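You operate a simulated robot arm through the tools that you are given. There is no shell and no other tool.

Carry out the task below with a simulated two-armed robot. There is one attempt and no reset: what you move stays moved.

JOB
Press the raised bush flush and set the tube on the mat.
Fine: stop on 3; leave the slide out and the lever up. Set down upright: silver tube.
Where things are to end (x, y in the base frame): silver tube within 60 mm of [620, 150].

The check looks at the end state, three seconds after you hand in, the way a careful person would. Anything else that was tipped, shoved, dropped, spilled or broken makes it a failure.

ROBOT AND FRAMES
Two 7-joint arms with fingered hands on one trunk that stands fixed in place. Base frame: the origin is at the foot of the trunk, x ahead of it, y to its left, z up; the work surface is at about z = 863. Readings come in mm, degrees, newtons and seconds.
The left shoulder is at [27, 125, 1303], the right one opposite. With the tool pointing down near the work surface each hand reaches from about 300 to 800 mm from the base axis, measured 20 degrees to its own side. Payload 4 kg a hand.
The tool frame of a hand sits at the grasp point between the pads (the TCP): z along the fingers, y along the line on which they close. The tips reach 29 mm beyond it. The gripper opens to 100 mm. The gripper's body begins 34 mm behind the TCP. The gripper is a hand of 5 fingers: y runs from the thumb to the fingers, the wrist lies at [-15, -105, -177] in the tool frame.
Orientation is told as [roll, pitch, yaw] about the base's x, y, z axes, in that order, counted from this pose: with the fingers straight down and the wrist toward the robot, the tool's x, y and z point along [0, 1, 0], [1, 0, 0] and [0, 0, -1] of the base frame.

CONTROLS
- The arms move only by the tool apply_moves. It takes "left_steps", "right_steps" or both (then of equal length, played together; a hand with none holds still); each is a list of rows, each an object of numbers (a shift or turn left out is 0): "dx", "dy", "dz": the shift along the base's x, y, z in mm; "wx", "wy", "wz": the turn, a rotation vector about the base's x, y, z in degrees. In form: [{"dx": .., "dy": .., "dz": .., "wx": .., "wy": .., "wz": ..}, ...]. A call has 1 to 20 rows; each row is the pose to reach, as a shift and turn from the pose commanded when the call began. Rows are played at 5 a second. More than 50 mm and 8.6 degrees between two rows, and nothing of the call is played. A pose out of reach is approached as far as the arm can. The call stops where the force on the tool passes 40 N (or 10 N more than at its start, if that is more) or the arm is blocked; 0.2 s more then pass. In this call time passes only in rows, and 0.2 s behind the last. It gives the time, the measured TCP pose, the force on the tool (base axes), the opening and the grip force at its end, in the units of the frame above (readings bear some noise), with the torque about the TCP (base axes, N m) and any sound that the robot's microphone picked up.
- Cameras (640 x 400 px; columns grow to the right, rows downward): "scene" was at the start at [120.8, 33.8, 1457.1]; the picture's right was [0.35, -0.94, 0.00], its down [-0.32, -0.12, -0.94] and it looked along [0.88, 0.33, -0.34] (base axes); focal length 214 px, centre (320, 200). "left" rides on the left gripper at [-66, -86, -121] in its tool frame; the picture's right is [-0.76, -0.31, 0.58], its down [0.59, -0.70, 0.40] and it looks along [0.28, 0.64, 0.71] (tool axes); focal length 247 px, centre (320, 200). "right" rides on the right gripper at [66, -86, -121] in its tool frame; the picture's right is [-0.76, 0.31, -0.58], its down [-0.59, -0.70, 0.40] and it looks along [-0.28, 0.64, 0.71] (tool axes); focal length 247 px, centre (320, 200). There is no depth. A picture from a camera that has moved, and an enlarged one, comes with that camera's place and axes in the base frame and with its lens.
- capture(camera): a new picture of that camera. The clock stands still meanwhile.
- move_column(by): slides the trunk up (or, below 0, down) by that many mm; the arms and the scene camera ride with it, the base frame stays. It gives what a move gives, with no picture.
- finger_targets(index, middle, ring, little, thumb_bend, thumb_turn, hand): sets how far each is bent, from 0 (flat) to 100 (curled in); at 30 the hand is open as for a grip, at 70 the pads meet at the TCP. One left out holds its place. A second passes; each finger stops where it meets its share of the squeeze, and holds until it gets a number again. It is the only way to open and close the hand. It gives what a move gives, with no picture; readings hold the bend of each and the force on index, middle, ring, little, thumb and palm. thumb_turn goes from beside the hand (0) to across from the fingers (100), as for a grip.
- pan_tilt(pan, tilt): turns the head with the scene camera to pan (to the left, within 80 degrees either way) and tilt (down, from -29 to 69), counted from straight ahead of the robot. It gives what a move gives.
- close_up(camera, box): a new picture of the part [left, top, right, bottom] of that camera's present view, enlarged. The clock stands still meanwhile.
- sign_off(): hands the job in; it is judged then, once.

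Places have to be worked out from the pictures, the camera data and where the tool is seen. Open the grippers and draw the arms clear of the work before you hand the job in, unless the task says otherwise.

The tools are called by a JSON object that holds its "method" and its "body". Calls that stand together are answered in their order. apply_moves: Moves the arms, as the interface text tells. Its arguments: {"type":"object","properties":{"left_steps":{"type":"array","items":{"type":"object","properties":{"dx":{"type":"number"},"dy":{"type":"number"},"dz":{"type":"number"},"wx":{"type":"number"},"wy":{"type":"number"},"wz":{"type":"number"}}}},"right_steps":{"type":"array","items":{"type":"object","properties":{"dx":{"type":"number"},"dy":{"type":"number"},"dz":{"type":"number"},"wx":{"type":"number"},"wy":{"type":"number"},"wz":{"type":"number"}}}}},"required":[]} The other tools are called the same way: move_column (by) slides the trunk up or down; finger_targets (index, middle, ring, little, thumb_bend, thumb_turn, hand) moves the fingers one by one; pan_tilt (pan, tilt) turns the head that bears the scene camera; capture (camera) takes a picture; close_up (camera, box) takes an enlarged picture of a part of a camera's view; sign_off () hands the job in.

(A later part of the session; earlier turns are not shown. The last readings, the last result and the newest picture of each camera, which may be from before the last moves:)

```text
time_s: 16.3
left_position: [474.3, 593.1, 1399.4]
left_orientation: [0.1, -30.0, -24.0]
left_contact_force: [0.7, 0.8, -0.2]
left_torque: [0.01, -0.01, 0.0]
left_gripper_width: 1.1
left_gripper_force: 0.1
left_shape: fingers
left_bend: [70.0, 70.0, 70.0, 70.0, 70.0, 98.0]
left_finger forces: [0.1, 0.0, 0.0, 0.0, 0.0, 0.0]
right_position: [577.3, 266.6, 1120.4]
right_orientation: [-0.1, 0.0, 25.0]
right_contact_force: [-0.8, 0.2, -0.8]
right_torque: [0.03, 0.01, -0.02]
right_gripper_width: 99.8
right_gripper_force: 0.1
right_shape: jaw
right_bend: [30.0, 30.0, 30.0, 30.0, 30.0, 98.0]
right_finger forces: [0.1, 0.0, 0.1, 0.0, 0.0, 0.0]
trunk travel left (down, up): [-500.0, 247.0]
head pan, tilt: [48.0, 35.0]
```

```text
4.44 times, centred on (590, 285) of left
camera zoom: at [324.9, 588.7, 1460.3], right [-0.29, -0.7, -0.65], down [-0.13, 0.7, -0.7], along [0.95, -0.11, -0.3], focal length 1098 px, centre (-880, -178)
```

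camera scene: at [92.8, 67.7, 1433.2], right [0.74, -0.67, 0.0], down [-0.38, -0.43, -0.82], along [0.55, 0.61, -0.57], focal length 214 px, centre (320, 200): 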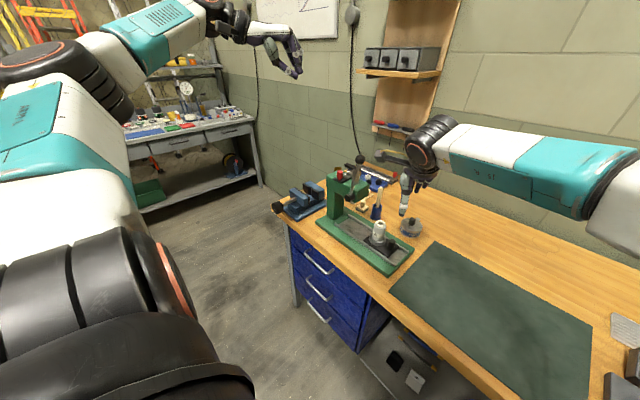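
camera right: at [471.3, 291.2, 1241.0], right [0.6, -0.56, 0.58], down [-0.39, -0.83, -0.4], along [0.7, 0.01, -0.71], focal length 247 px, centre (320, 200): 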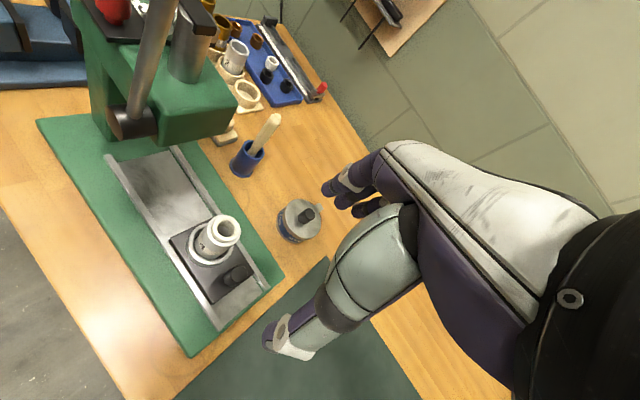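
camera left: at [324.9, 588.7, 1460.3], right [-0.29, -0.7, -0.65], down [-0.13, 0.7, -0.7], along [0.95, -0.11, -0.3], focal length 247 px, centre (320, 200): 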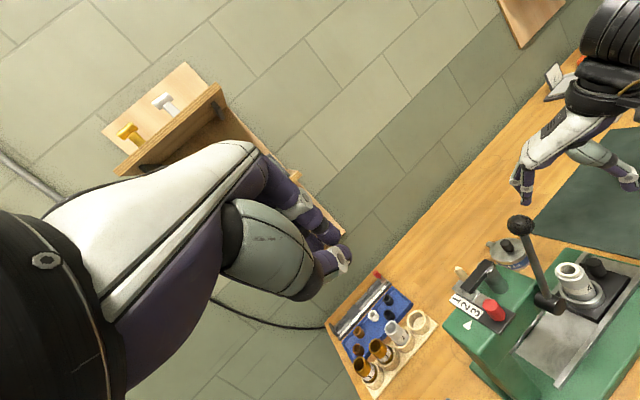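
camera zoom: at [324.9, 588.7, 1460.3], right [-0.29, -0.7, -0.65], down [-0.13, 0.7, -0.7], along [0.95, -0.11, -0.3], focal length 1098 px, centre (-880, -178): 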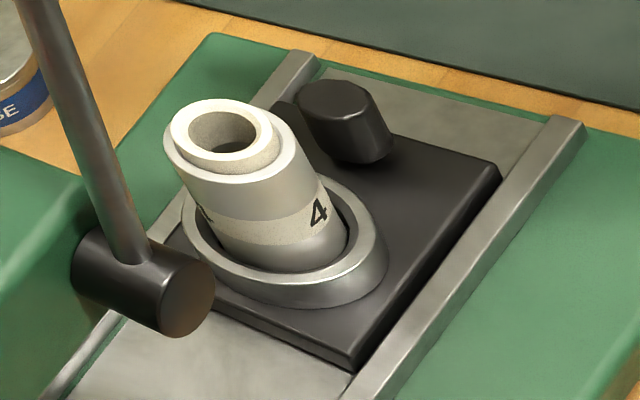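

Fixes: slide knob top ≈ (585, 275, 939), tube axis ≈ (587, 328), bush top z ≈ 974; the press head's near face is y ≈ 408. I'll lean the right hand 20° away from the press, with ring and little fingers stretched out of the way, to pinch the knob with thumb and index/middle.

{"method": "finger_targets", "body": {"hand": "right", "ring": 0, "little": 0}}

{"method": "apply_moves", "body": {"right_steps": [{"dy": -8, "dx": 4, "wz": -7.5}, {"dy": -16, "dx": 8, "wz": -15}]}}

{"method": "apply_moves", "body": {"right_steps": [{"wx": 5, "dz": -20}, {"wx": 10, "dz": -45}, {"wx": 15, "dz": -65}, {"wx": 20, "dz": -80}]}}

{"method": "capture", "body": {"camera": "right"}}

{"method": "capture", "body": {"camera": "scene"}}

```text
time_s: 17.3
left_position: [474.5, 591.3, 1399.6]
left_orientation: [0.0, -30.0, -24.0]
left_contact_force: [0.8, -0.8, -0.2]
left_torque: [0.01, 0.02, -0.01]
left_gripper_width: 1.2
left_gripper_force: 0.1
left_shape: fingers
left_bend: [70.0, 70.0, 70.0, 70.0, 70.0, 98.0]
left_finger forces: [0.0, 0.0, 0.0, 0.0, 0.0, 0.0]
right_position: [575.9, 265.1, 1120.9]
right_orientation: [0.1, -0.1, 25.0]
right_contact_force: [0.0, -0.6, -0.4]
right_torque: [0.0, 0.03, -0.03]
right_gripper_width: 98.4
right_gripper_force: 0.1
right_shape: fingers
right_bend: [30.0, 30.0, 0.0, 0.0, 30.0, 98.0]
right_finger forces: [0.1, 0.1, 0.1, 0.0, 0.1, 0.0]
trunk travel left (down, up): [-500.0, 247.0]
head pan, tilt: [48.0, 35.0]
```

```text
time_s: 17.9
left_position: [473.6, 591.5, 1399.6]
left_orientation: [0.0, -30.0, -24.0]
left_contact_force: [0.0, -1.1, 0.6]
left_torque: [-0.03, -0.01, 0.04]
left_gripper_width: 1.1
left_gripper_force: 0.1
left_shape: fingers
left_bend: [70.0, 70.0, 70.0, 70.0, 70.0, 98.0]
left_finger forces: [0.1, 0.0, 0.0, 0.1, 0.1, 0.0]
right_position: [584.1, 246.7, 1120.1]
right_orientation: [0.0, 0.0, 10.0]
right_contact_force: [-0.1, -0.4, -0.2]
right_torque: [-0.03, -0.03, -0.02]
right_gripper_width: 98.0
right_gripper_force: 0.1
right_shape: fingers
right_bend: [30.0, 30.0, 0.0, 0.0, 30.0, 98.0]
right_finger forces: [0.0, 0.0, 0.0, 0.1, 0.0, 0.0]
trunk travel left (down, up): [-500.0, 247.0]
head pan, tilt: [48.0, 35.0]
```

```text
time_s: 18.9
left_position: [473.7, 592.0, 1400.2]
left_orientation: [0.0, -30.0, -24.0]
left_contact_force: [0.0, -0.2, -0.1]
left_torque: [-0.02, 0.03, -0.04]
left_gripper_width: 1.5
left_gripper_force: 0.1
left_shape: fingers
left_bend: [70.0, 70.0, 70.0, 70.0, 70.0, 98.0]
left_finger forces: [0.0, 0.0, 0.0, 0.0, 0.1, 0.0]
right_position: [584.5, 249.7, 1038.2]
right_orientation: [19.7, -3.4, 9.4]
right_contact_force: [0.1, 0.0, 0.1]
right_torque: [0.0, -0.01, -0.02]
right_gripper_width: 98.3
right_gripper_force: 0.0
right_shape: fingers
right_bend: [30.0, 30.0, 0.0, 0.0, 30.0, 98.0]
right_finger forces: [0.0, 0.0, 0.0, 0.1, 0.0, 0.0]
trunk travel left (down, up): [-500.0, 247.0]
head pan, tilt: [48.0, 35.0]
```

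```text
taken
camera right: at [487.9, 256.6, 1168.7], right [0.43, -0.85, 0.3], down [-0.59, -0.52, -0.62], along [0.68, 0.09, -0.73], focal length 247 px, centre (320, 200)
```

right: 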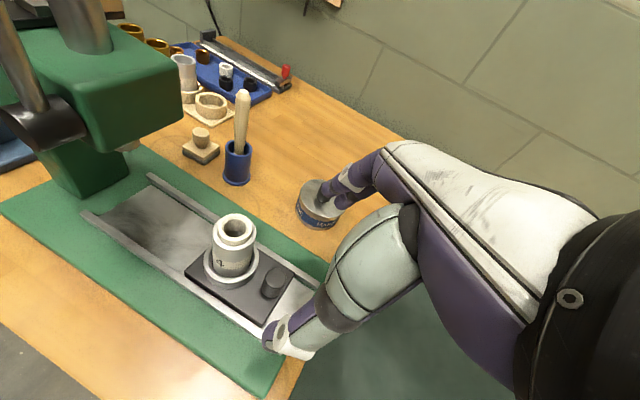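

```text
taken
camera scene: at [92.8, 66.3, 1433.3], right [0.74, -0.67, 0.0], down [-0.38, -0.43, -0.82], along [0.55, 0.61, -0.57], focal length 214 px, centre (320, 200)
```

scene: 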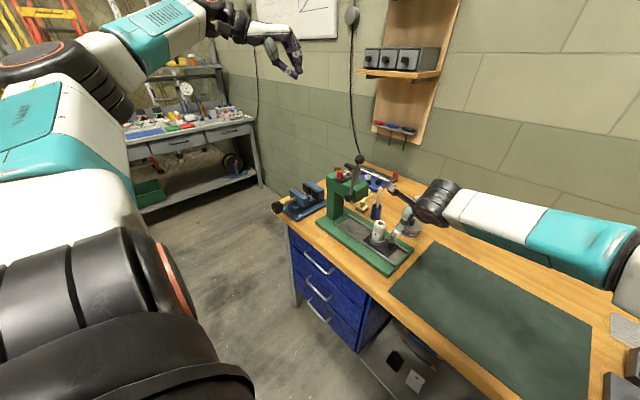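

I'd rather curl ring and little fingers (stretched they'd come near the grease tin), then I check the knob's place in the new right view.

{"method": "finger_targets", "body": {"hand": "right", "ring": 100, "little": 100}}

{"method": "close_up", "body": {"camera": "right", "box": [170, 190, 330, 370]}}

{"method": "close_up", "body": {"camera": "scene", "box": [340, 190, 440, 270]}}

{"method": "close_up", "body": {"camera": "left", "box": [520, 200, 640, 300]}}

```text
time_s: 19.9
left_position: [474.5, 592.3, 1399.8]
left_orientation: [-0.1, -30.1, -24.0]
left_contact_force: [0.0, 0.0, -0.2]
left_torque: [0.0, 0.0, -0.01]
left_gripper_width: 1.4
left_gripper_force: 0.0
left_shape: fingers
left_bend: [70.0, 70.0, 70.0, 70.0, 70.0, 98.0]
left_finger forces: [0.1, 0.0, 0.1, 0.0, 0.1, 0.0]
right_position: [583.0, 250.3, 1039.3]
right_orientation: [19.7, -3.4, 9.4]
right_contact_force: [-0.4, 0.4, 0.1]
right_torque: [0.03, -0.02, -0.01]
right_gripper_width: 98.5
right_gripper_force: 0.1
right_shape: fingers
right_bend: [30.0, 30.0, 100.0, 99.0, 30.0, 98.0]
right_finger forces: [0.0, 0.1, 0.1, 0.0, 0.1, 0.1]
trunk travel left (down, up): [-500.0, 247.0]
head pan, tilt: [48.0, 35.0]
```

```text
2.22 times, centred on (250, 280) of right
camera zoom: at [487.7, 257.2, 1168.9], right [0.43, -0.85, 0.31], down [-0.59, -0.52, -0.61], along [0.68, 0.09, -0.73], focal length 549 px, centre (476, 22)
```

zoom: 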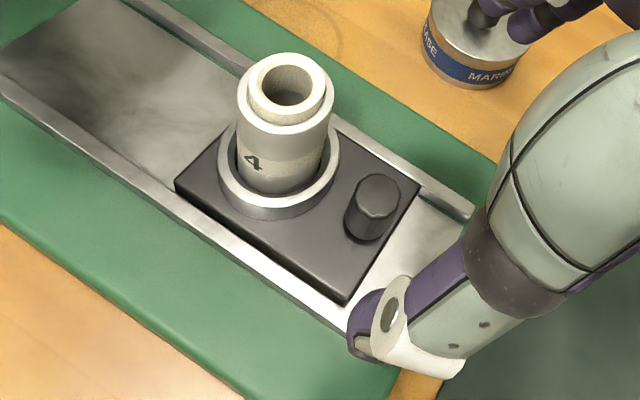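

```text
5.00 times, centred on (390, 230) of scene
camera zoom: at [92.6, 66.7, 1433.3], right [0.74, -0.67, 0.0], down [-0.38, -0.43, -0.82], along [0.55, 0.61, -0.57], focal length 1072 px, centre (-30, 50)
```

zoom: 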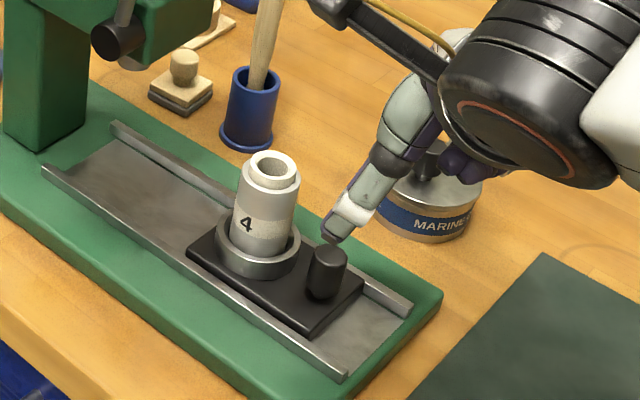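

```text
4.00 times, centred on (580, 250) of left
camera zoom: at [324.6, 587.6, 1460.9], right [-0.29, -0.7, -0.65], down [-0.13, 0.7, -0.7], along [0.95, -0.11, -0.3], focal length 988 px, centre (-720, 0)
```

zoom: 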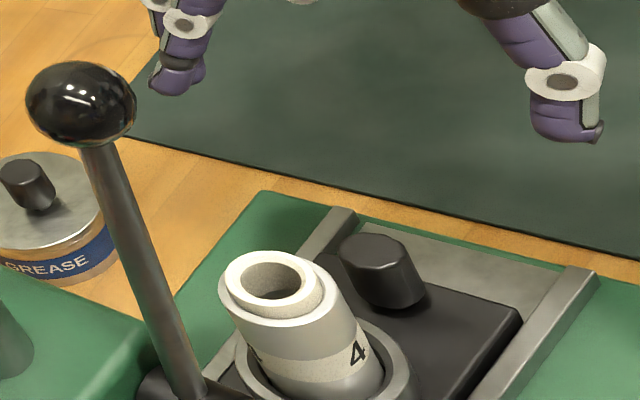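

Knob confirmed at ≈ (586, 275, 939). I descend so the pads straddle it: TCP to about (586, 263.5, 950).

{"method": "apply_moves", "body": {"right_steps": [{"dx": 2, "dy": 7, "dz": -30}, {"dx": 3, "dy": 13, "dz": -55}, {"dx": 3, "dy": 13.5, "dz": -75}, {"dx": 3, "dy": 13.5, "dz": -88}]}}

{"method": "close_up", "body": {"camera": "right", "box": [150, 150, 370, 370]}}

{"method": "close_up", "body": {"camera": "scene", "box": [340, 190, 440, 270]}}

{"method": "close_up", "body": {"camera": "left", "box": [520, 200, 640, 300]}}

```text
time_s: 20.9
left_position: [474.8, 591.3, 1398.6]
left_orientation: [0.0, -30.0, -24.1]
left_contact_force: [0.2, 0.0, 0.9]
left_torque: [-0.03, 0.03, -0.01]
left_gripper_width: 1.2
left_gripper_force: 0.0
left_shape: fingers
left_bend: [70.0, 70.0, 70.0, 70.0, 70.0, 98.0]
left_finger forces: [0.0, 0.1, 0.1, 0.0, 0.0, 0.0]
right_position: [587.1, 264.9, 950.6]
right_orientation: [19.7, -3.3, 9.4]
right_contact_force: [0.0, 0.0, 0.7]
right_torque: [0.02, 0.0, -0.02]
right_gripper_width: 98.5
right_gripper_force: 0.0
right_shape: fingers
right_bend: [30.0, 30.0, 100.0, 100.0, 30.0, 98.0]
right_finger forces: [0.0, 0.0, 0.0, 0.0, 0.1, 0.0]
trunk travel left (down, up): [-500.0, 247.0]
head pan, tilt: [48.0, 35.0]
```

```text
1.82 times, centred on (260, 260) of right
camera zoom: at [490.9, 271.1, 1080.5], right [0.43, -0.85, 0.3], down [-0.59, -0.52, -0.61], along [0.68, 0.09, -0.73], focal length 449 px, centre (429, 91)
```

zoom: 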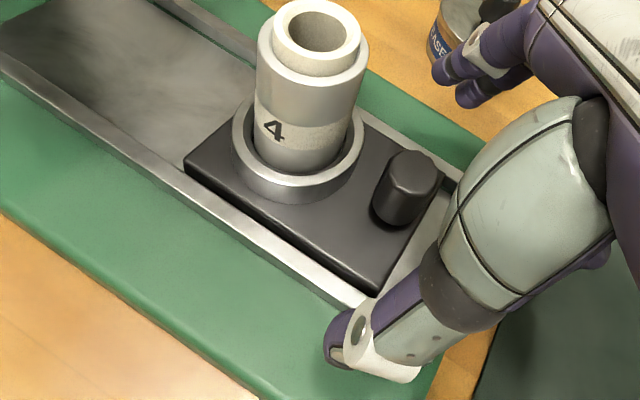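

```text
5.00 times, centred on (390, 230) of scene
camera zoom: at [92.6, 66.5, 1433.3], right [0.74, -0.67, 0.0], down [-0.38, -0.43, -0.82], along [0.55, 0.61, -0.57], focal length 1072 px, centre (-30, 50)
```

zoom: 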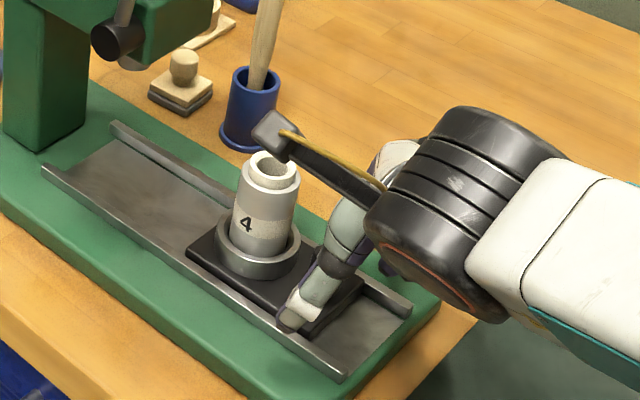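

```text
4.00 times, centred on (580, 250) of left
camera zoom: at [324.6, 587.4, 1460.9], right [-0.29, -0.7, -0.65], down [-0.13, 0.7, -0.7], along [0.95, -0.11, -0.3], focal length 988 px, centre (-720, 0)
```

zoom: 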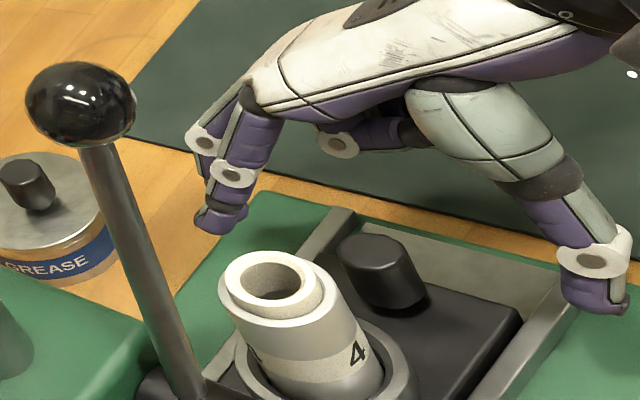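

The knob lies between thumb and fingers. I close thumb, index and middle on it.

{"method": "finger_targets", "body": {"hand": "right", "index": 72, "middle": 72, "thumb_bend": 72}}

{"method": "close_up", "body": {"camera": "right", "box": [150, 150, 370, 370]}}

{"method": "close_up", "body": {"camera": "left", "box": [520, 200, 640, 300]}}

```text
time_s: 21.9
left_position: [476.2, 592.2, 1399.3]
left_orientation: [0.0, -30.0, -24.0]
left_contact_force: [0.3, -0.2, -0.7]
left_torque: [0.01, 0.01, -0.01]
left_gripper_width: 1.1
left_gripper_force: 0.0
left_shape: fingers
left_bend: [70.0, 70.0, 70.0, 70.0, 70.0, 98.0]
left_finger forces: [0.0, 0.1, 0.0, 0.1, 0.0, 0.0]
right_position: [588.0, 263.6, 951.0]
right_orientation: [19.8, -3.5, 9.4]
right_contact_force: [7.9, 3.1, -0.3]
right_torque: [0.09, -0.17, -0.01]
right_gripper_width: 15.3
right_gripper_force: 8.6
right_shape: fingers
right_bend: [62.0, 66.0, 100.0, 100.0, 68.0, 97.0]
right_finger forces: [7.8, 4.8, 0.0, 0.0, 4.9, 0.0]
trunk travel left (down, up): [-500.0, 247.0]
head pan, tilt: [48.0, 35.0]
```

```text
1.82 times, centred on (260, 260) of right
camera zoom: at [492.5, 270.9, 1080.8], right [0.43, -0.85, 0.31], down [-0.59, -0.52, -0.61], along [0.68, 0.09, -0.73], focal length 449 px, centre (429, 91)
```

zoom: 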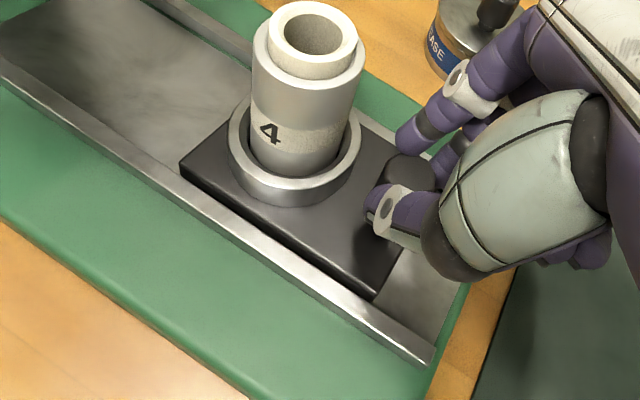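

```text
4.00 times, centred on (580, 250) of left
camera zoom: at [325.7, 587.7, 1460.6], right [-0.29, -0.7, -0.65], down [-0.14, 0.7, -0.7], along [0.95, -0.11, -0.3], focal length 988 px, centre (-720, 0)
```

zoom: 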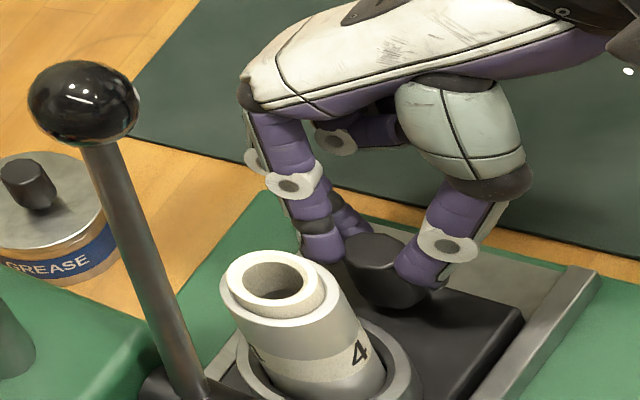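

The knob is pinched (index 7.8 N, thumb 4.9 N). I slide it in (+y) at a moderate pace, 80 mm first.

{"method": "apply_moves", "body": {"right_steps": [{"dy": 6}, {"dy": 14}, {"dy": 22}, {"dy": 30}, {"dy": 38}, {"dy": 46}, {"dy": 54}, {"dy": 62}, {"dy": 70}, {"dy": 80}]}}

{"method": "capture", "body": {"camera": "right"}}

{"method": "close_up", "body": {"camera": "scene", "box": [310, 150, 440, 260]}}

{"method": "close_up", "body": {"camera": "left", "box": [460, 200, 640, 350]}}

```text
time_s: 24.1
left_position: [476.7, 592.1, 1399.3]
left_orientation: [0.0, -29.9, -23.9]
left_contact_force: [0.7, -0.4, 0.4]
left_torque: [0.04, 0.0, -0.01]
left_gripper_width: 1.4
left_gripper_force: 0.0
left_shape: fingers
left_bend: [70.0, 70.0, 70.0, 70.0, 70.0, 98.0]
left_finger forces: [0.0, 0.0, 0.1, 0.0, 0.0, 0.1]
right_position: [576.9, 315.4, 954.0]
right_orientation: [19.6, -3.4, 9.1]
right_contact_force: [20.1, -0.5, 4.5]
right_torque: [0.06, -0.55, -0.18]
right_gripper_width: 9.0
right_gripper_force: 10.6
right_shape: fingers
right_bend: [61.0, 60.0, 100.0, 100.0, 72.0, 97.0]
right_finger forces: [12.2, 9.7, 0.0, 0.1, 0.1, 0.1]
right hand out of reach, approached as far as the arm can: row 7, 8, 9, 10
trunk travel left (down, up): [-500.0, 247.0]
head pan, tilt: [48.0, 35.0]
```

```text
taken
camera right: at [481.0, 323.4, 1083.6], right [0.43, -0.85, 0.31], down [-0.59, -0.52, -0.61], along [0.68, 0.08, -0.73], focal length 247 px, centre (320, 200)
```

right: 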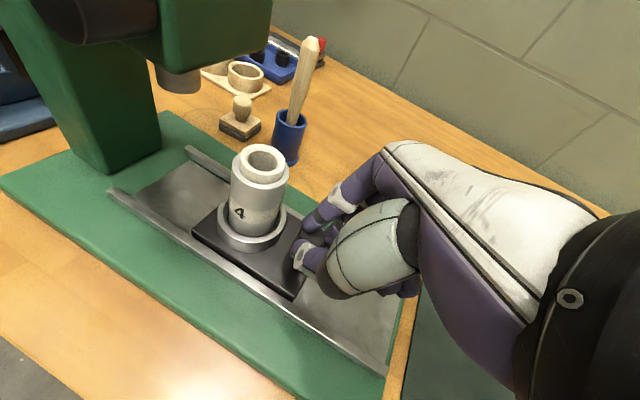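

```text
3.64 times, centred on (375, 205) of scene
camera zoom: at [94.9, 66.3, 1433.1], right [0.74, -0.67, 0.0], down [-0.39, -0.43, -0.82], along [0.55, 0.61, -0.57], focal length 780 px, centre (120, 182)
```

zoom: 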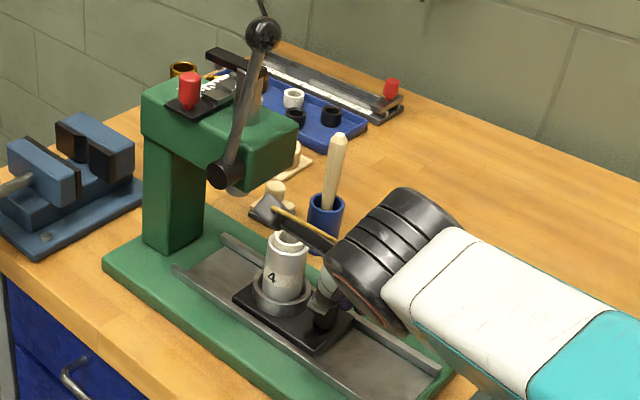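

```text
2.67 times, centred on (550, 275) of left
camera zoom: at [327.2, 587.0, 1460.5], right [-0.29, -0.7, -0.65], down [-0.14, 0.71, -0.7], along [0.95, -0.11, -0.3], focal length 659 px, centre (-293, 0)
```

zoom: 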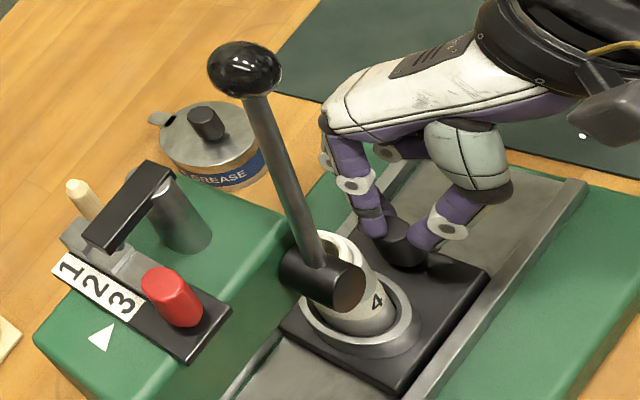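

The slide moved about 50 mm, then the right arm ran out of reach in this pose. I release the knob with the right hand and will finish with the left, which reaches better here.

{"method": "finger_targets", "body": {"hand": "right", "index": 30, "middle": 30, "thumb_bend": 30}}

{"method": "close_up", "body": {"camera": "right", "box": [150, 150, 370, 370]}}

{"method": "close_up", "body": {"camera": "left", "box": [500, 200, 640, 310]}}

```text
time_s: 25.1
left_position: [473.7, 591.0, 1399.1]
left_orientation: [-0.1, -30.0, -24.1]
left_contact_force: [0.2, -0.3, 0.5]
left_torque: [0.01, -0.01, -0.01]
left_gripper_width: 1.6
left_gripper_force: 0.1
left_shape: fingers
left_bend: [70.0, 70.0, 70.0, 70.0, 70.0, 98.0]
left_finger forces: [0.0, 0.1, 0.1, 0.0, 0.1, 0.1]
right_position: [573.4, 316.9, 953.1]
right_orientation: [19.7, -3.4, 9.4]
right_contact_force: [-0.3, 0.4, -0.2]
right_torque: [-0.01, 0.03, 0.0]
right_gripper_width: 98.2
right_gripper_force: 0.0
right_shape: fingers
right_bend: [30.0, 30.0, 100.0, 100.0, 30.0, 98.0]
right_finger forces: [0.0, 0.0, 0.0, 0.1, 0.0, 0.1]
trunk travel left (down, up): [-500.0, 247.0]
head pan, tilt: [48.0, 35.0]
```

```text
1.82 times, centred on (260, 260) of right
camera zoom: at [477.5, 324.7, 1083.9], right [0.43, -0.85, 0.31], down [-0.59, -0.52, -0.61], along [0.68, 0.09, -0.73], focal length 449 px, centre (429, 91)
```

zoom: 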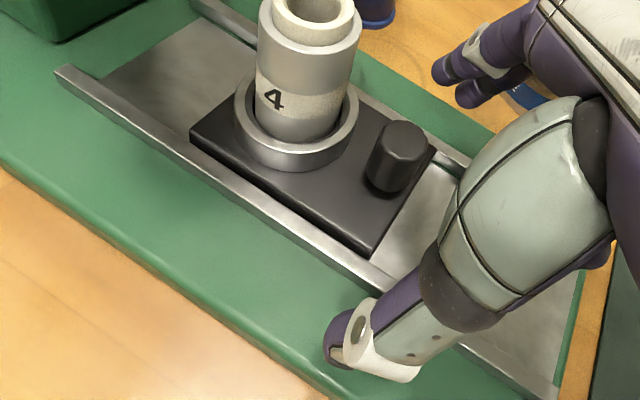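

```text
3.64 times, centred on (570, 255) of left
camera zoom: at [324.7, 587.4, 1460.9], right [-0.29, -0.7, -0.65], down [-0.13, 0.7, -0.7], along [0.95, -0.11, -0.3], focal length 898 px, centre (-589, 0)
```

zoom: 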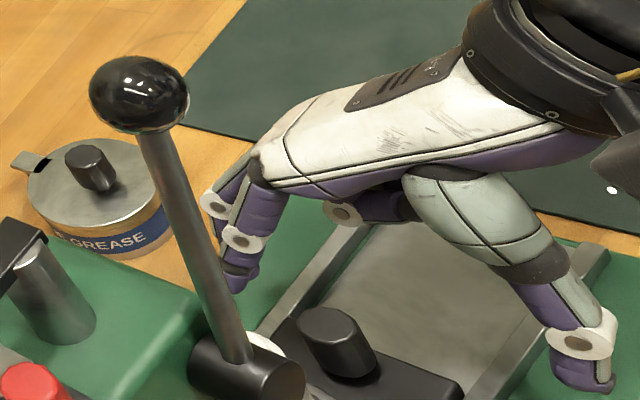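

I lift the right hand off, moving slightly away from the press, and retreat it to the right.

{"method": "apply_moves", "body": {"right_steps": [{"dy": -27, "dz": 10}, {"dy": -35, "dz": 45}, {"dy": -45, "dz": 90}, {"dy": -70, "dz": 130}, {"dy": -110, "dz": 160}, {"dy": -155, "dz": 175}, {"dy": -200, "dz": 190, "wx": -5}, {"dy": -245, "dz": 200, "wx": -10}, {"dy": -290, "dz": 210, "wx": -15}, {"dy": -335, "dz": 220, "wx": -20}, {"dy": -380, "dz": 230, "wx": -20}, {"dy": -420, "dz": 240, "wx": -20}]}}

{"method": "capture", "body": {"camera": "scene"}}

{"method": "capture", "body": {"camera": "left"}}

```text
time_s: 27.7
left_position: [474.0, 590.9, 1400.0]
left_orientation: [0.1, -30.0, -24.1]
left_contact_force: [0.5, 0.8, 0.4]
left_torque: [0.02, 0.03, 0.03]
left_gripper_width: 1.3
left_gripper_force: 0.0
left_shape: fingers
left_bend: [70.0, 70.0, 70.0, 70.0, 70.0, 98.0]
left_finger forces: [0.1, 0.0, 0.1, 0.0, 0.1, 0.0]
right_position: [576.2, -104.4, 1191.1]
right_orientation: [0.0, -0.1, 10.1]
right_contact_force: [-0.4, 0.5, -0.3]
right_torque: [-0.01, 0.0, 0.05]
right_gripper_width: 98.6
right_gripper_force: 0.0
right_shape: fingers
right_bend: [30.0, 30.0, 100.0, 100.0, 30.0, 98.0]
right_finger forces: [0.1, 0.0, 0.0, 0.1, 0.0, 0.0]
trunk travel left (down, up): [-500.0, 247.0]
head pan, tilt: [48.0, 35.0]
```

```text
taken
camera scene: at [92.1, 65.4, 1433.4], right [0.74, -0.67, 0.0], down [-0.38, -0.43, -0.82], along [0.55, 0.61, -0.57], focal length 214 px, centre (320, 200)
```

scene: 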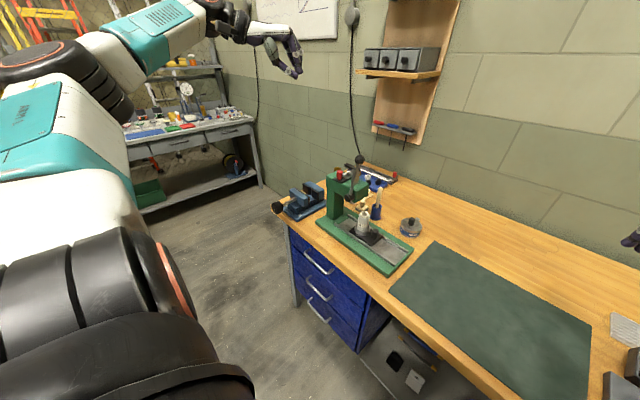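

```text
taken
camera left: at [324.1, 586.2, 1461.6], right [-0.29, -0.7, -0.65], down [-0.13, 0.71, -0.7], along [0.95, -0.11, -0.3], focal length 247 px, centre (320, 200)
```

left: 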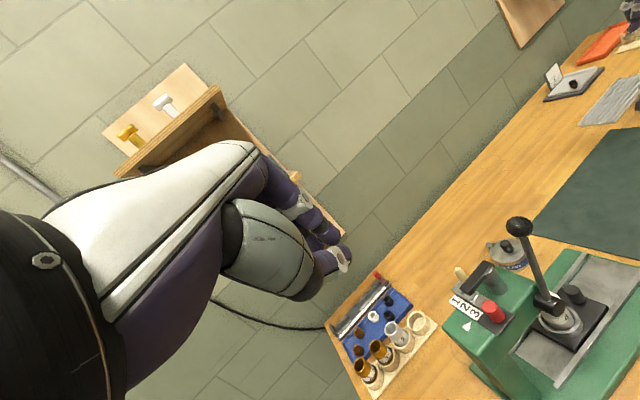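

The right hand is clear. I enlarge both views to find where slide, knob and tube are now.

{"method": "close_up", "body": {"camera": "scene", "box": [310, 150, 430, 270]}}

{"method": "close_up", "body": {"camera": "left", "box": [490, 200, 640, 370]}}

```text
3.33 times, centred on (370, 210) of scene
camera zoom: at [92.1, 65.4, 1433.4], right [0.74, -0.67, 0.0], down [-0.38, -0.43, -0.82], along [0.55, 0.61, -0.57], focal length 715 px, centre (153, 167)
```

zoom: 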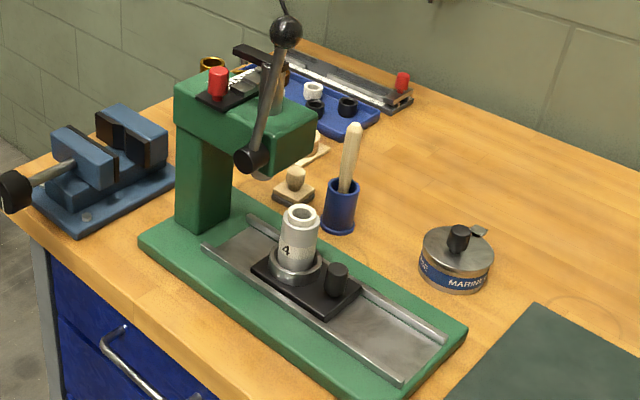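

```text
2.35 times, centred on (565, 285) of left
camera zoom: at [324.1, 586.2, 1461.6], right [-0.29, -0.7, -0.65], down [-0.13, 0.71, -0.7], along [0.95, -0.11, -0.3], focal length 581 px, centre (-256, 0)
```

zoom: 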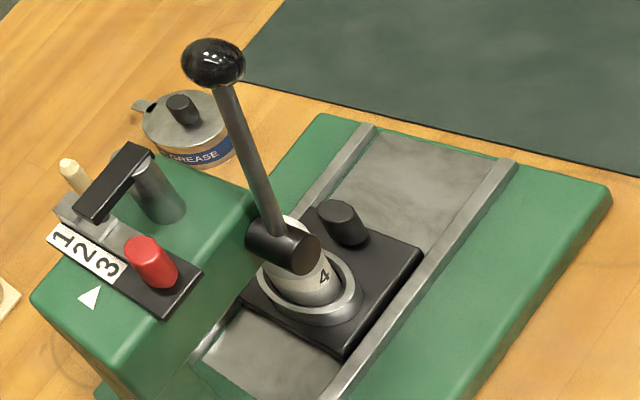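

The knob is now at ≈ (584, 338, 939), the tube at y ≈ 390, so about 50 mm remain. I set up the left hand (ring and little stretched flat) and bring it over, first undoing its yaw and pitch at a safe height.

{"method": "finger_targets", "body": {"hand": "left", "index": 30, "middle": 30, "ring": 0, "little": 0, "thumb_bend": 30}}

{"method": "apply_moves", "body": {"left_steps": [{"dy": -40, "wz": 6}, {"dy": -80, "wz": 12}, {"dy": -120, "wz": 18}, {"dy": -160, "wz": 24}]}}

{"method": "apply_moves", "body": {"left_steps": [{"dy": -40, "wy": 7.5}, {"dy": -80, "wy": 15}, {"dy": -120, "wy": 22.5}, {"dy": -140, "wy": 30}]}}

```text
time_s: 28.7
left_position: [473.8, 592.6, 1399.2]
left_orientation: [0.0, -30.0, -23.9]
left_contact_force: [-0.2, -0.4, 0.3]
left_torque: [-0.01, 0.02, 0.01]
left_gripper_width: 98.3
left_gripper_force: 0.1
left_shape: fingers
left_bend: [30.0, 30.0, 0.0, 0.0, 30.0, 98.0]
left_finger forces: [0.1, 0.0, 0.1, 0.1, 0.0, 0.0]
right_position: [577.5, -103.5, 1191.1]
right_orientation: [0.0, 0.0, 9.9]
right_contact_force: [0.7, 0.2, -0.2]
right_torque: [0.0, -0.01, -0.02]
right_gripper_width: 98.4
right_gripper_force: 0.0
right_shape: fingers
right_bend: [30.0, 30.0, 100.0, 100.0, 30.0, 98.0]
right_finger forces: [0.0, 0.0, 0.0, 0.0, 0.0, 0.0]
trunk travel left (down, up): [-500.0, 247.0]
head pan, tilt: [48.0, 35.0]
```

```text
time_s: 29.7
left_position: [472.6, 428.2, 1399.4]
left_orientation: [0.2, -30.1, 0.0]
left_contact_force: [-0.2, -0.7, 0.0]
left_torque: [-0.02, -0.06, 0.01]
left_gripper_width: 98.0
left_gripper_force: 0.1
left_shape: fingers
left_bend: [30.0, 30.0, 0.0, 0.0, 30.0, 98.0]
left_finger forces: [0.0, 0.0, 0.0, 0.1, 0.0, 0.0]
right_position: [577.4, -102.9, 1191.3]
right_orientation: [0.1, -0.1, 10.0]
right_contact_force: [0.0, -0.3, 0.5]
right_torque: [0.01, 0.0, -0.03]
right_gripper_width: 98.4
right_gripper_force: 0.1
right_shape: fingers
right_bend: [30.0, 30.0, 100.0, 100.0, 30.0, 98.0]
right_finger forces: [0.0, 0.0, 0.1, 0.1, 0.0, 0.1]
trunk travel left (down, up): [-500.0, 247.0]
head pan, tilt: [48.0, 35.0]
```

```text
time_s: 30.7
left_position: [475.5, 291.1, 1397.7]
left_orientation: [0.0, 0.2, 0.0]
left_contact_force: [0.6, -0.3, 0.2]
left_torque: [-0.04, 0.0, 0.01]
left_gripper_width: 98.2
left_gripper_force: 0.2
left_shape: fingers
left_bend: [30.0, 30.0, 0.0, 0.0, 30.0, 98.0]
left_finger forces: [0.0, 0.0, 0.0, 0.0, 0.0, 0.0]
right_position: [578.7, -102.8, 1191.6]
right_orientation: [0.0, 0.1, 10.0]
right_contact_force: [0.0, 0.3, 0.8]
right_torque: [-0.01, -0.04, -0.01]
right_gripper_width: 98.5
right_gripper_force: 0.0
right_shape: fingers
right_bend: [30.0, 30.0, 100.0, 100.0, 30.0, 98.0]
right_finger forces: [0.0, 0.0, 0.0, 0.0, 0.0, 0.0]
trunk travel left (down, up): [-500.0, 247.0]
head pan, tilt: [48.0, 35.0]
```

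Now I lean the left hand 25° (top away from the press) and descend to a hover above the knob.

{"method": "apply_moves", "body": {"left_steps": [{"dx": 14, "dz": -38, "wx": 3.2}, {"dx": 28, "dz": -76, "wx": 6.4}, {"dx": 42, "dz": -114, "wx": 9.6}, {"dx": 56, "dz": -152, "wx": 12.8}, {"dx": 70, "dz": -190, "wx": 16}, {"dx": 84, "dz": -228, "wx": 19.2}, {"dx": 98, "dz": -266, "wx": 22.4}, {"dx": 110, "dz": -304, "wx": 25}]}}

{"method": "capture", "body": {"camera": "left"}}

{"method": "capture", "body": {"camera": "scene"}}

```text
time_s: 32.5
left_position: [584.5, 291.2, 1096.0]
left_orientation: [25.0, 0.1, 0.0]
left_contact_force: [0.4, -0.5, 0.0]
left_torque: [0.02, 0.02, -0.04]
left_gripper_width: 98.3
left_gripper_force: 0.1
left_shape: fingers
left_bend: [30.0, 30.0, 0.0, 0.0, 30.0, 98.0]
left_finger forces: [0.0, 0.1, 0.0, 0.0, 0.0, 0.0]
right_position: [577.7, -101.4, 1191.1]
right_orientation: [0.1, 0.0, 10.0]
right_contact_force: [-0.4, 0.1, 0.2]
right_torque: [-0.01, -0.01, -0.01]
right_gripper_width: 98.7
right_gripper_force: 0.0
right_shape: fingers
right_bend: [30.0, 30.0, 100.0, 100.0, 30.0, 98.0]
right_finger forces: [0.1, 0.1, 0.0, 0.0, 0.0, 0.0]
trunk travel left (down, up): [-500.0, 247.0]
head pan, tilt: [48.0, 35.0]
```

```text
taken
camera left: at [499.0, 181.1, 1178.1], right [-0.31, -0.44, -0.84], down [-0.7, 0.7, -0.11], along [0.64, 0.56, -0.53], focal length 247 px, centre (320, 200)
```

left: 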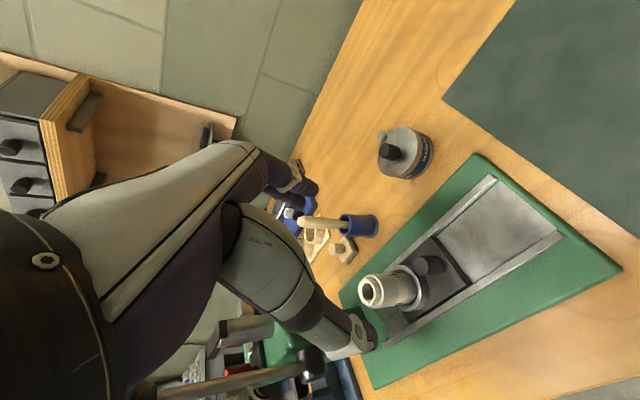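

```text
taken
camera scene: at [93.8, 66.6, 1433.1], right [0.74, -0.67, 0.0], down [-0.38, -0.43, -0.82], along [0.55, 0.61, -0.57], focal length 214 px, centre (320, 200)
```

scene: 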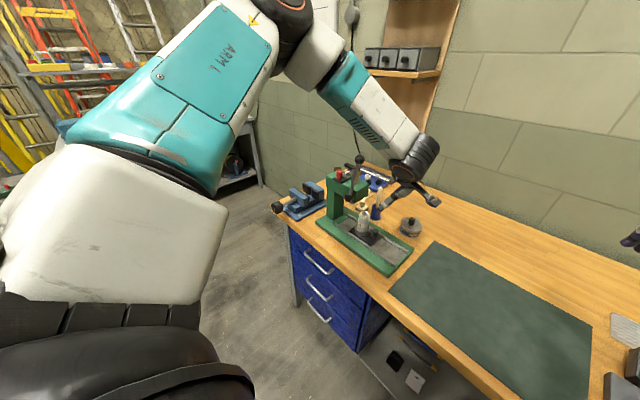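

The left hand hovers clear of the lever. I enlarge its camera view to fix the knob.

{"method": "close_up", "body": {"camera": "left", "box": [320, 200, 520, 380]}}

{"method": "close_up", "body": {"camera": "scene", "box": [320, 150, 450, 260]}}

```text
2.22 times, centred on (420, 290) of left
camera zoom: at [499.0, 181.1, 1178.1], right [-0.31, -0.44, -0.84], down [-0.7, 0.7, -0.11], along [0.64, 0.56, -0.53], focal length 549 px, centre (98, 0)
```

zoom: 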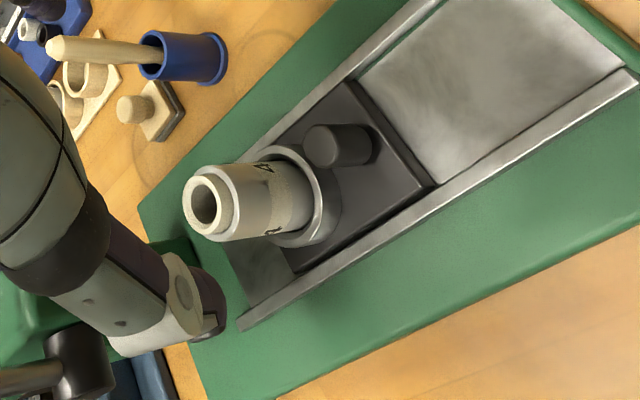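

```text
3.64 times, centred on (385, 205) of scene
camera zoom: at [93.8, 66.6, 1433.1], right [0.74, -0.67, 0.0], down [-0.38, -0.43, -0.82], along [0.55, 0.61, -0.57], focal length 780 px, centre (84, 182)
```

zoom: 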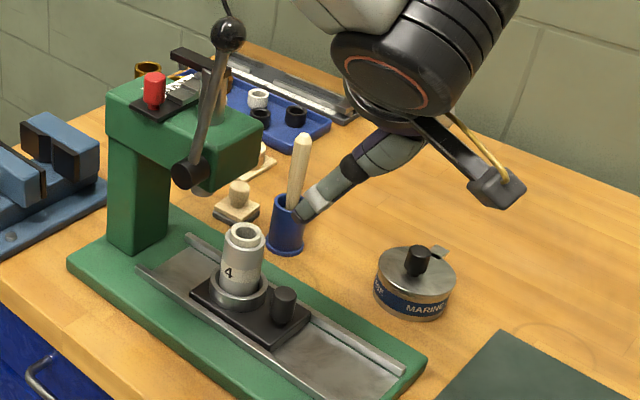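

Knob at ≈ (586, 334, 938). I descend the left hand to straddle it (TCP ≈ 586, 325, 949).

{"method": "apply_moves", "body": {"left_steps": [{"dx": 0, "dy": 15, "dz": -35}, {"dx": 1, "dy": 28, "dz": -70}, {"dx": 1, "dy": 34, "dz": -100}, {"dx": 1, "dy": 34, "dz": -122}, {"dx": 1, "dy": 34, "dz": -138}, {"dx": 1, "dy": 34, "dz": -147}]}}

{"method": "close_up", "body": {"camera": "left", "box": [250, 150, 500, 390]}}

{"method": "close_up", "body": {"camera": "scene", "box": [320, 150, 450, 260]}}

```text
time_s: 33.9
left_position: [578.1, 331.8, 969.5]
left_orientation: [25.0, 0.0, 0.0]
left_contact_force: [-0.1, -0.9, 0.8]
left_torque: [0.01, 0.01, 0.0]
left_gripper_width: 98.4
left_gripper_force: 0.1
left_shape: fingers
left_bend: [30.0, 30.0, 0.0, 0.0, 30.0, 98.0]
left_finger forces: [0.0, 0.0, 0.1, 0.1, 0.0, 0.1]
left hand out of reach, approached as far as the arm can: row 4, 5, 6
right_position: [577.0, -103.0, 1191.8]
right_orientation: [0.0, 0.0, 10.0]
right_contact_force: [-0.2, 0.3, -0.7]
right_torque: [0.01, -0.02, 0.02]
right_gripper_width: 98.4
right_gripper_force: 0.0
right_shape: fingers
right_bend: [30.0, 30.0, 100.0, 100.0, 30.0, 98.0]
right_finger forces: [0.0, 0.1, 0.0, 0.1, 0.1, 0.0]
trunk travel left (down, up): [-500.0, 247.0]
head pan, tilt: [48.0, 35.0]
```

```text
1.67 times, centred on (375, 270) of left
camera zoom: at [491.9, 222.2, 1050.1], right [-0.31, -0.44, -0.84], down [-0.7, 0.7, -0.11], along [0.64, 0.56, -0.53], focal length 412 px, centre (228, 83)
```

zoom: 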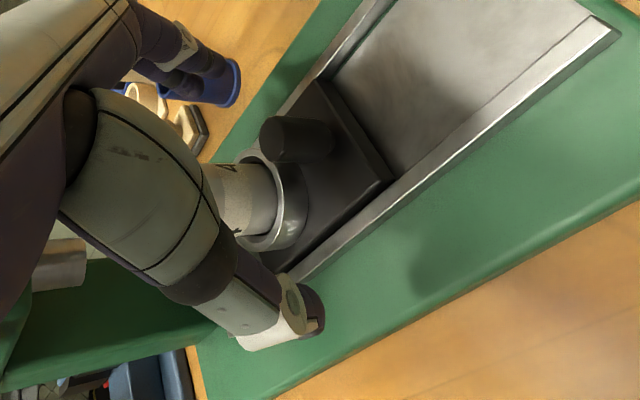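

```text
3.64 times, centred on (385, 205) of scene
camera zoom: at [92.7, 65.9, 1433.3], right [0.74, -0.67, 0.0], down [-0.38, -0.43, -0.82], along [0.55, 0.61, -0.57], focal length 780 px, centre (84, 182)
```

zoom: 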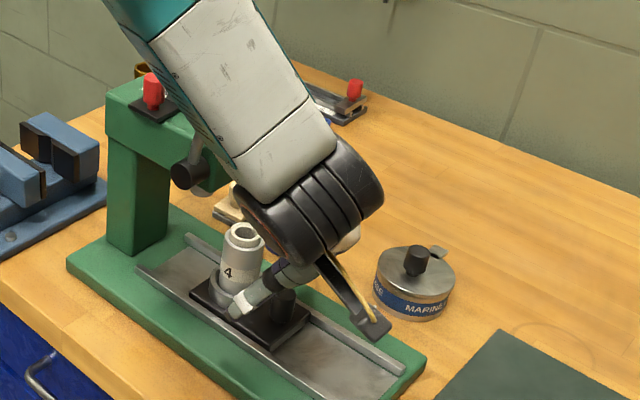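

The left arm runs short at this height too (trunk is high). I'll raise both hands, then lower the trunk 200 mm so both arms reach the bench more comfortably.

{"method": "apply_moves", "body": {"left_steps": [{"dz": 35}, {"dz": 70, "dy": -10}, {"dz": 110, "dy": -25}, {"dz": 150, "dy": -40}, {"dz": 190, "dy": -50, "dx": -10}, {"dz": 230, "dy": -60, "dx": -20}, {"dz": 270, "dy": -60, "dx": -30}], "right_steps": [{"dz": 35}, {"dz": 70}, {"dz": 105}, {"dz": 140}, {"dz": 175}, {"dz": 210}, {"dz": 240}]}}

{"method": "capture", "body": {"camera": "scene"}}

```text
time_s: 35.5
left_position: [544.4, 274.9, 1236.1]
left_orientation: [24.9, 0.0, 0.0]
left_contact_force: [-0.6, 0.2, 0.1]
left_torque: [-0.01, 0.0, 0.02]
left_gripper_width: 98.5
left_gripper_force: 0.1
left_shape: fingers
left_bend: [30.0, 30.0, 0.0, 0.0, 30.0, 98.0]
left_finger forces: [0.0, 0.1, 0.0, 0.1, 0.0, 0.1]
right_position: [572.7, -102.1, 1433.8]
right_orientation: [0.0, 0.0, 10.0]
right_contact_force: [-0.5, 0.4, 0.7]
right_torque: [0.0, -0.02, 0.0]
right_gripper_width: 98.4
right_gripper_force: 0.0
right_shape: fingers
right_bend: [30.0, 30.0, 100.0, 100.0, 30.0, 98.0]
right_finger forces: [0.0, 0.1, 0.1, 0.0, 0.0, 0.0]
trunk travel left (down, up): [-500.0, 247.0]
head pan, tilt: [48.0, 35.0]
```

```text
taken
camera scene: at [91.2, 67.2, 1433.4], right [0.74, -0.67, 0.0], down [-0.38, -0.43, -0.82], along [0.55, 0.61, -0.57], focal length 214 px, centre (320, 200)
```

scene: 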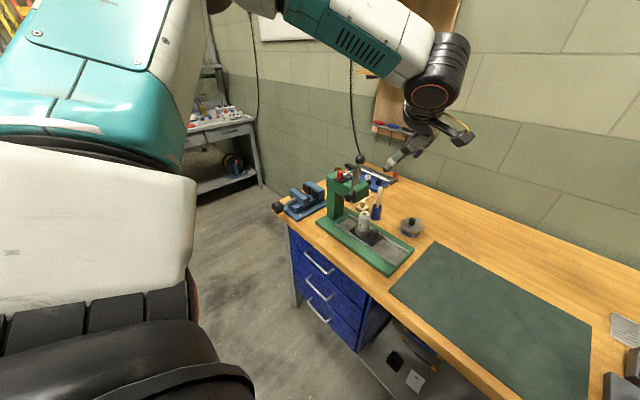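

Both hands are high. I lift the left a bit more and back, then lower the trunk.

{"method": "apply_moves", "body": {"left_steps": [{"dz": 35, "dx": -15}, {"dz": 70, "dx": -30}, {"dz": 100, "dx": -45}]}}

{"method": "move_column", "body": {"by": -200}}

{"method": "capture", "body": {"camera": "scene"}}

{"method": "capture", "body": {"camera": "left"}}

```text
time_s: 36.3
left_position: [501.1, 272.6, 1341.5]
left_orientation: [25.1, -0.1, -0.1]
left_contact_force: [0.2, -0.6, 0.1]
left_torque: [0.01, -0.01, 0.02]
left_gripper_width: 98.4
left_gripper_force: 0.1
left_shape: fingers
left_bend: [30.0, 30.0, 0.0, 0.0, 30.0, 98.0]
left_finger forces: [0.0, 0.0, 0.0, 0.0, 0.0, 0.1]
right_position: [573.4, -103.4, 1434.1]
right_orientation: [0.0, 0.0, 10.0]
right_contact_force: [-0.1, 0.8, -0.9]
right_torque: [-0.01, -0.04, 0.0]
right_gripper_width: 98.2
right_gripper_force: 0.1
right_shape: fingers
right_bend: [30.0, 30.0, 100.0, 100.0, 30.0, 98.0]
right_finger forces: [0.0, 0.1, 0.0, 0.0, 0.1, 0.0]
trunk travel left (down, up): [-500.0, 247.0]
head pan, tilt: [48.0, 35.0]
```

```text
time_s: 38.5
left_position: [499.8, 271.9, 1137.7]
left_orientation: [25.1, 0.0, 0.0]
left_contact_force: [-0.1, 0.5, 0.2]
left_torque: [0.02, -0.02, -0.02]
left_gripper_width: 98.6
left_gripper_force: 0.0
left_shape: fingers
left_bend: [30.0, 30.0, 0.0, 0.0, 30.0, 98.0]
left_finger forces: [0.0, 0.0, 0.1, 0.0, 0.1, 0.0]
right_position: [575.4, -103.6, 1235.5]
right_orientation: [0.0, 0.1, 10.0]
right_contact_force: [0.7, -0.1, 0.9]
right_torque: [-0.02, 0.02, 0.01]
right_gripper_width: 98.5
right_gripper_force: 0.1
right_shape: fingers
right_bend: [30.0, 30.0, 100.0, 100.0, 30.0, 98.0]
right_finger forces: [0.0, 0.1, 0.0, 0.1, 0.0, 0.0]
trunk travel left (down, up): [-300.0, 447.0]
head pan, tilt: [48.0, 35.0]
```

```text
taken
camera scene: at [128.5, 66.3, 1230.4], right [0.74, -0.67, 0.0], down [-0.38, -0.43, -0.82], along [0.55, 0.61, -0.57], focal length 214 px, centre (320, 200)
```

scene: 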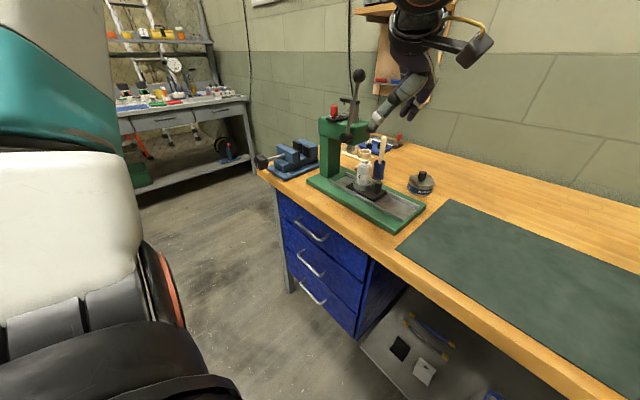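

```text
taken
camera left: at [415.0, 162.1, 1218.9], right [-0.31, -0.44, -0.84], down [-0.7, 0.7, -0.11], along [0.64, 0.56, -0.53], focal length 247 px, centre (320, 200)
```

left: 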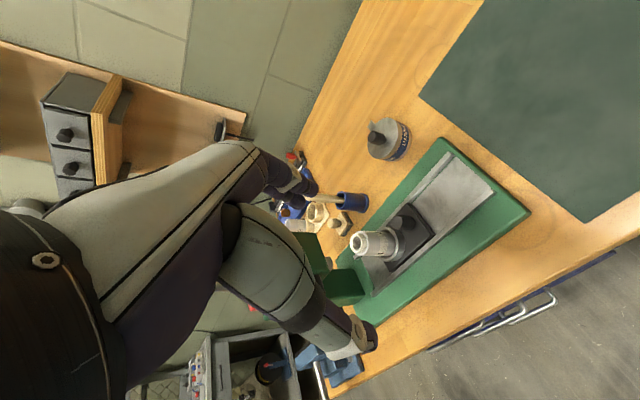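

The trunk is down. I move the left hand to a hover just above the knob and check that reach is fine.

{"method": "apply_moves", "body": {"left_steps": [{"dx": 22, "dy": 10, "dz": -25}, {"dx": 44, "dy": 20, "dz": -50}, {"dx": 66, "dy": 32, "dz": -80}, {"dx": 86, "dy": 45, "dz": -110}, {"dx": 86, "dy": 53, "dz": -140}]}}

{"method": "close_up", "body": {"camera": "left", "box": [250, 150, 500, 390]}}

{"method": "close_up", "body": {"camera": "scene", "box": [290, 100, 450, 230]}}

```text
time_s: 39.7
left_position: [588.9, 326.3, 995.7]
left_orientation: [24.9, 0.0, 0.0]
left_contact_force: [-0.4, -0.7, 0.5]
left_torque: [-0.02, 0.01, 0.01]
left_gripper_width: 98.3
left_gripper_force: 0.1
left_shape: fingers
left_bend: [30.0, 30.0, 0.0, 0.0, 30.0, 98.0]
left_finger forces: [0.1, 0.0, 0.0, 0.0, 0.0, 0.0]
right_position: [575.9, -102.7, 1233.3]
right_orientation: [0.0, 0.0, 9.9]
right_contact_force: [1.0, -0.3, -0.3]
right_torque: [-0.04, 0.03, 0.03]
right_gripper_width: 98.2
right_gripper_force: 0.1
right_shape: fingers
right_bend: [30.0, 30.0, 100.0, 100.0, 30.0, 98.0]
right_finger forces: [0.0, 0.0, 0.0, 0.0, 0.0, 0.0]
trunk travel left (down, up): [-300.0, 447.0]
head pan, tilt: [48.0, 35.0]
```

```text
1.67 times, centred on (375, 270) of left
camera zoom: at [503.8, 215.8, 1076.8], right [-0.31, -0.44, -0.84], down [-0.7, 0.7, -0.11], along [0.64, 0.56, -0.53], focal length 412 px, centre (228, 83)
```

zoom: 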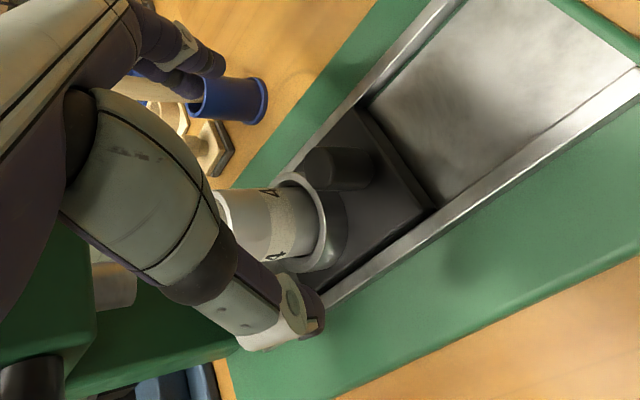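

```text
3.08 times, centred on (370, 165) of scene
camera zoom: at [129.1, 66.7, 1230.1], right [0.74, -0.67, 0.0], down [-0.38, -0.43, -0.82], along [0.55, 0.61, -0.57], focal length 660 px, centre (166, 308)
```

zoom: 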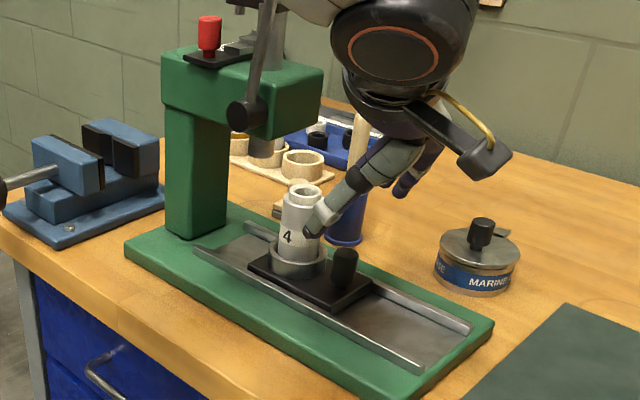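

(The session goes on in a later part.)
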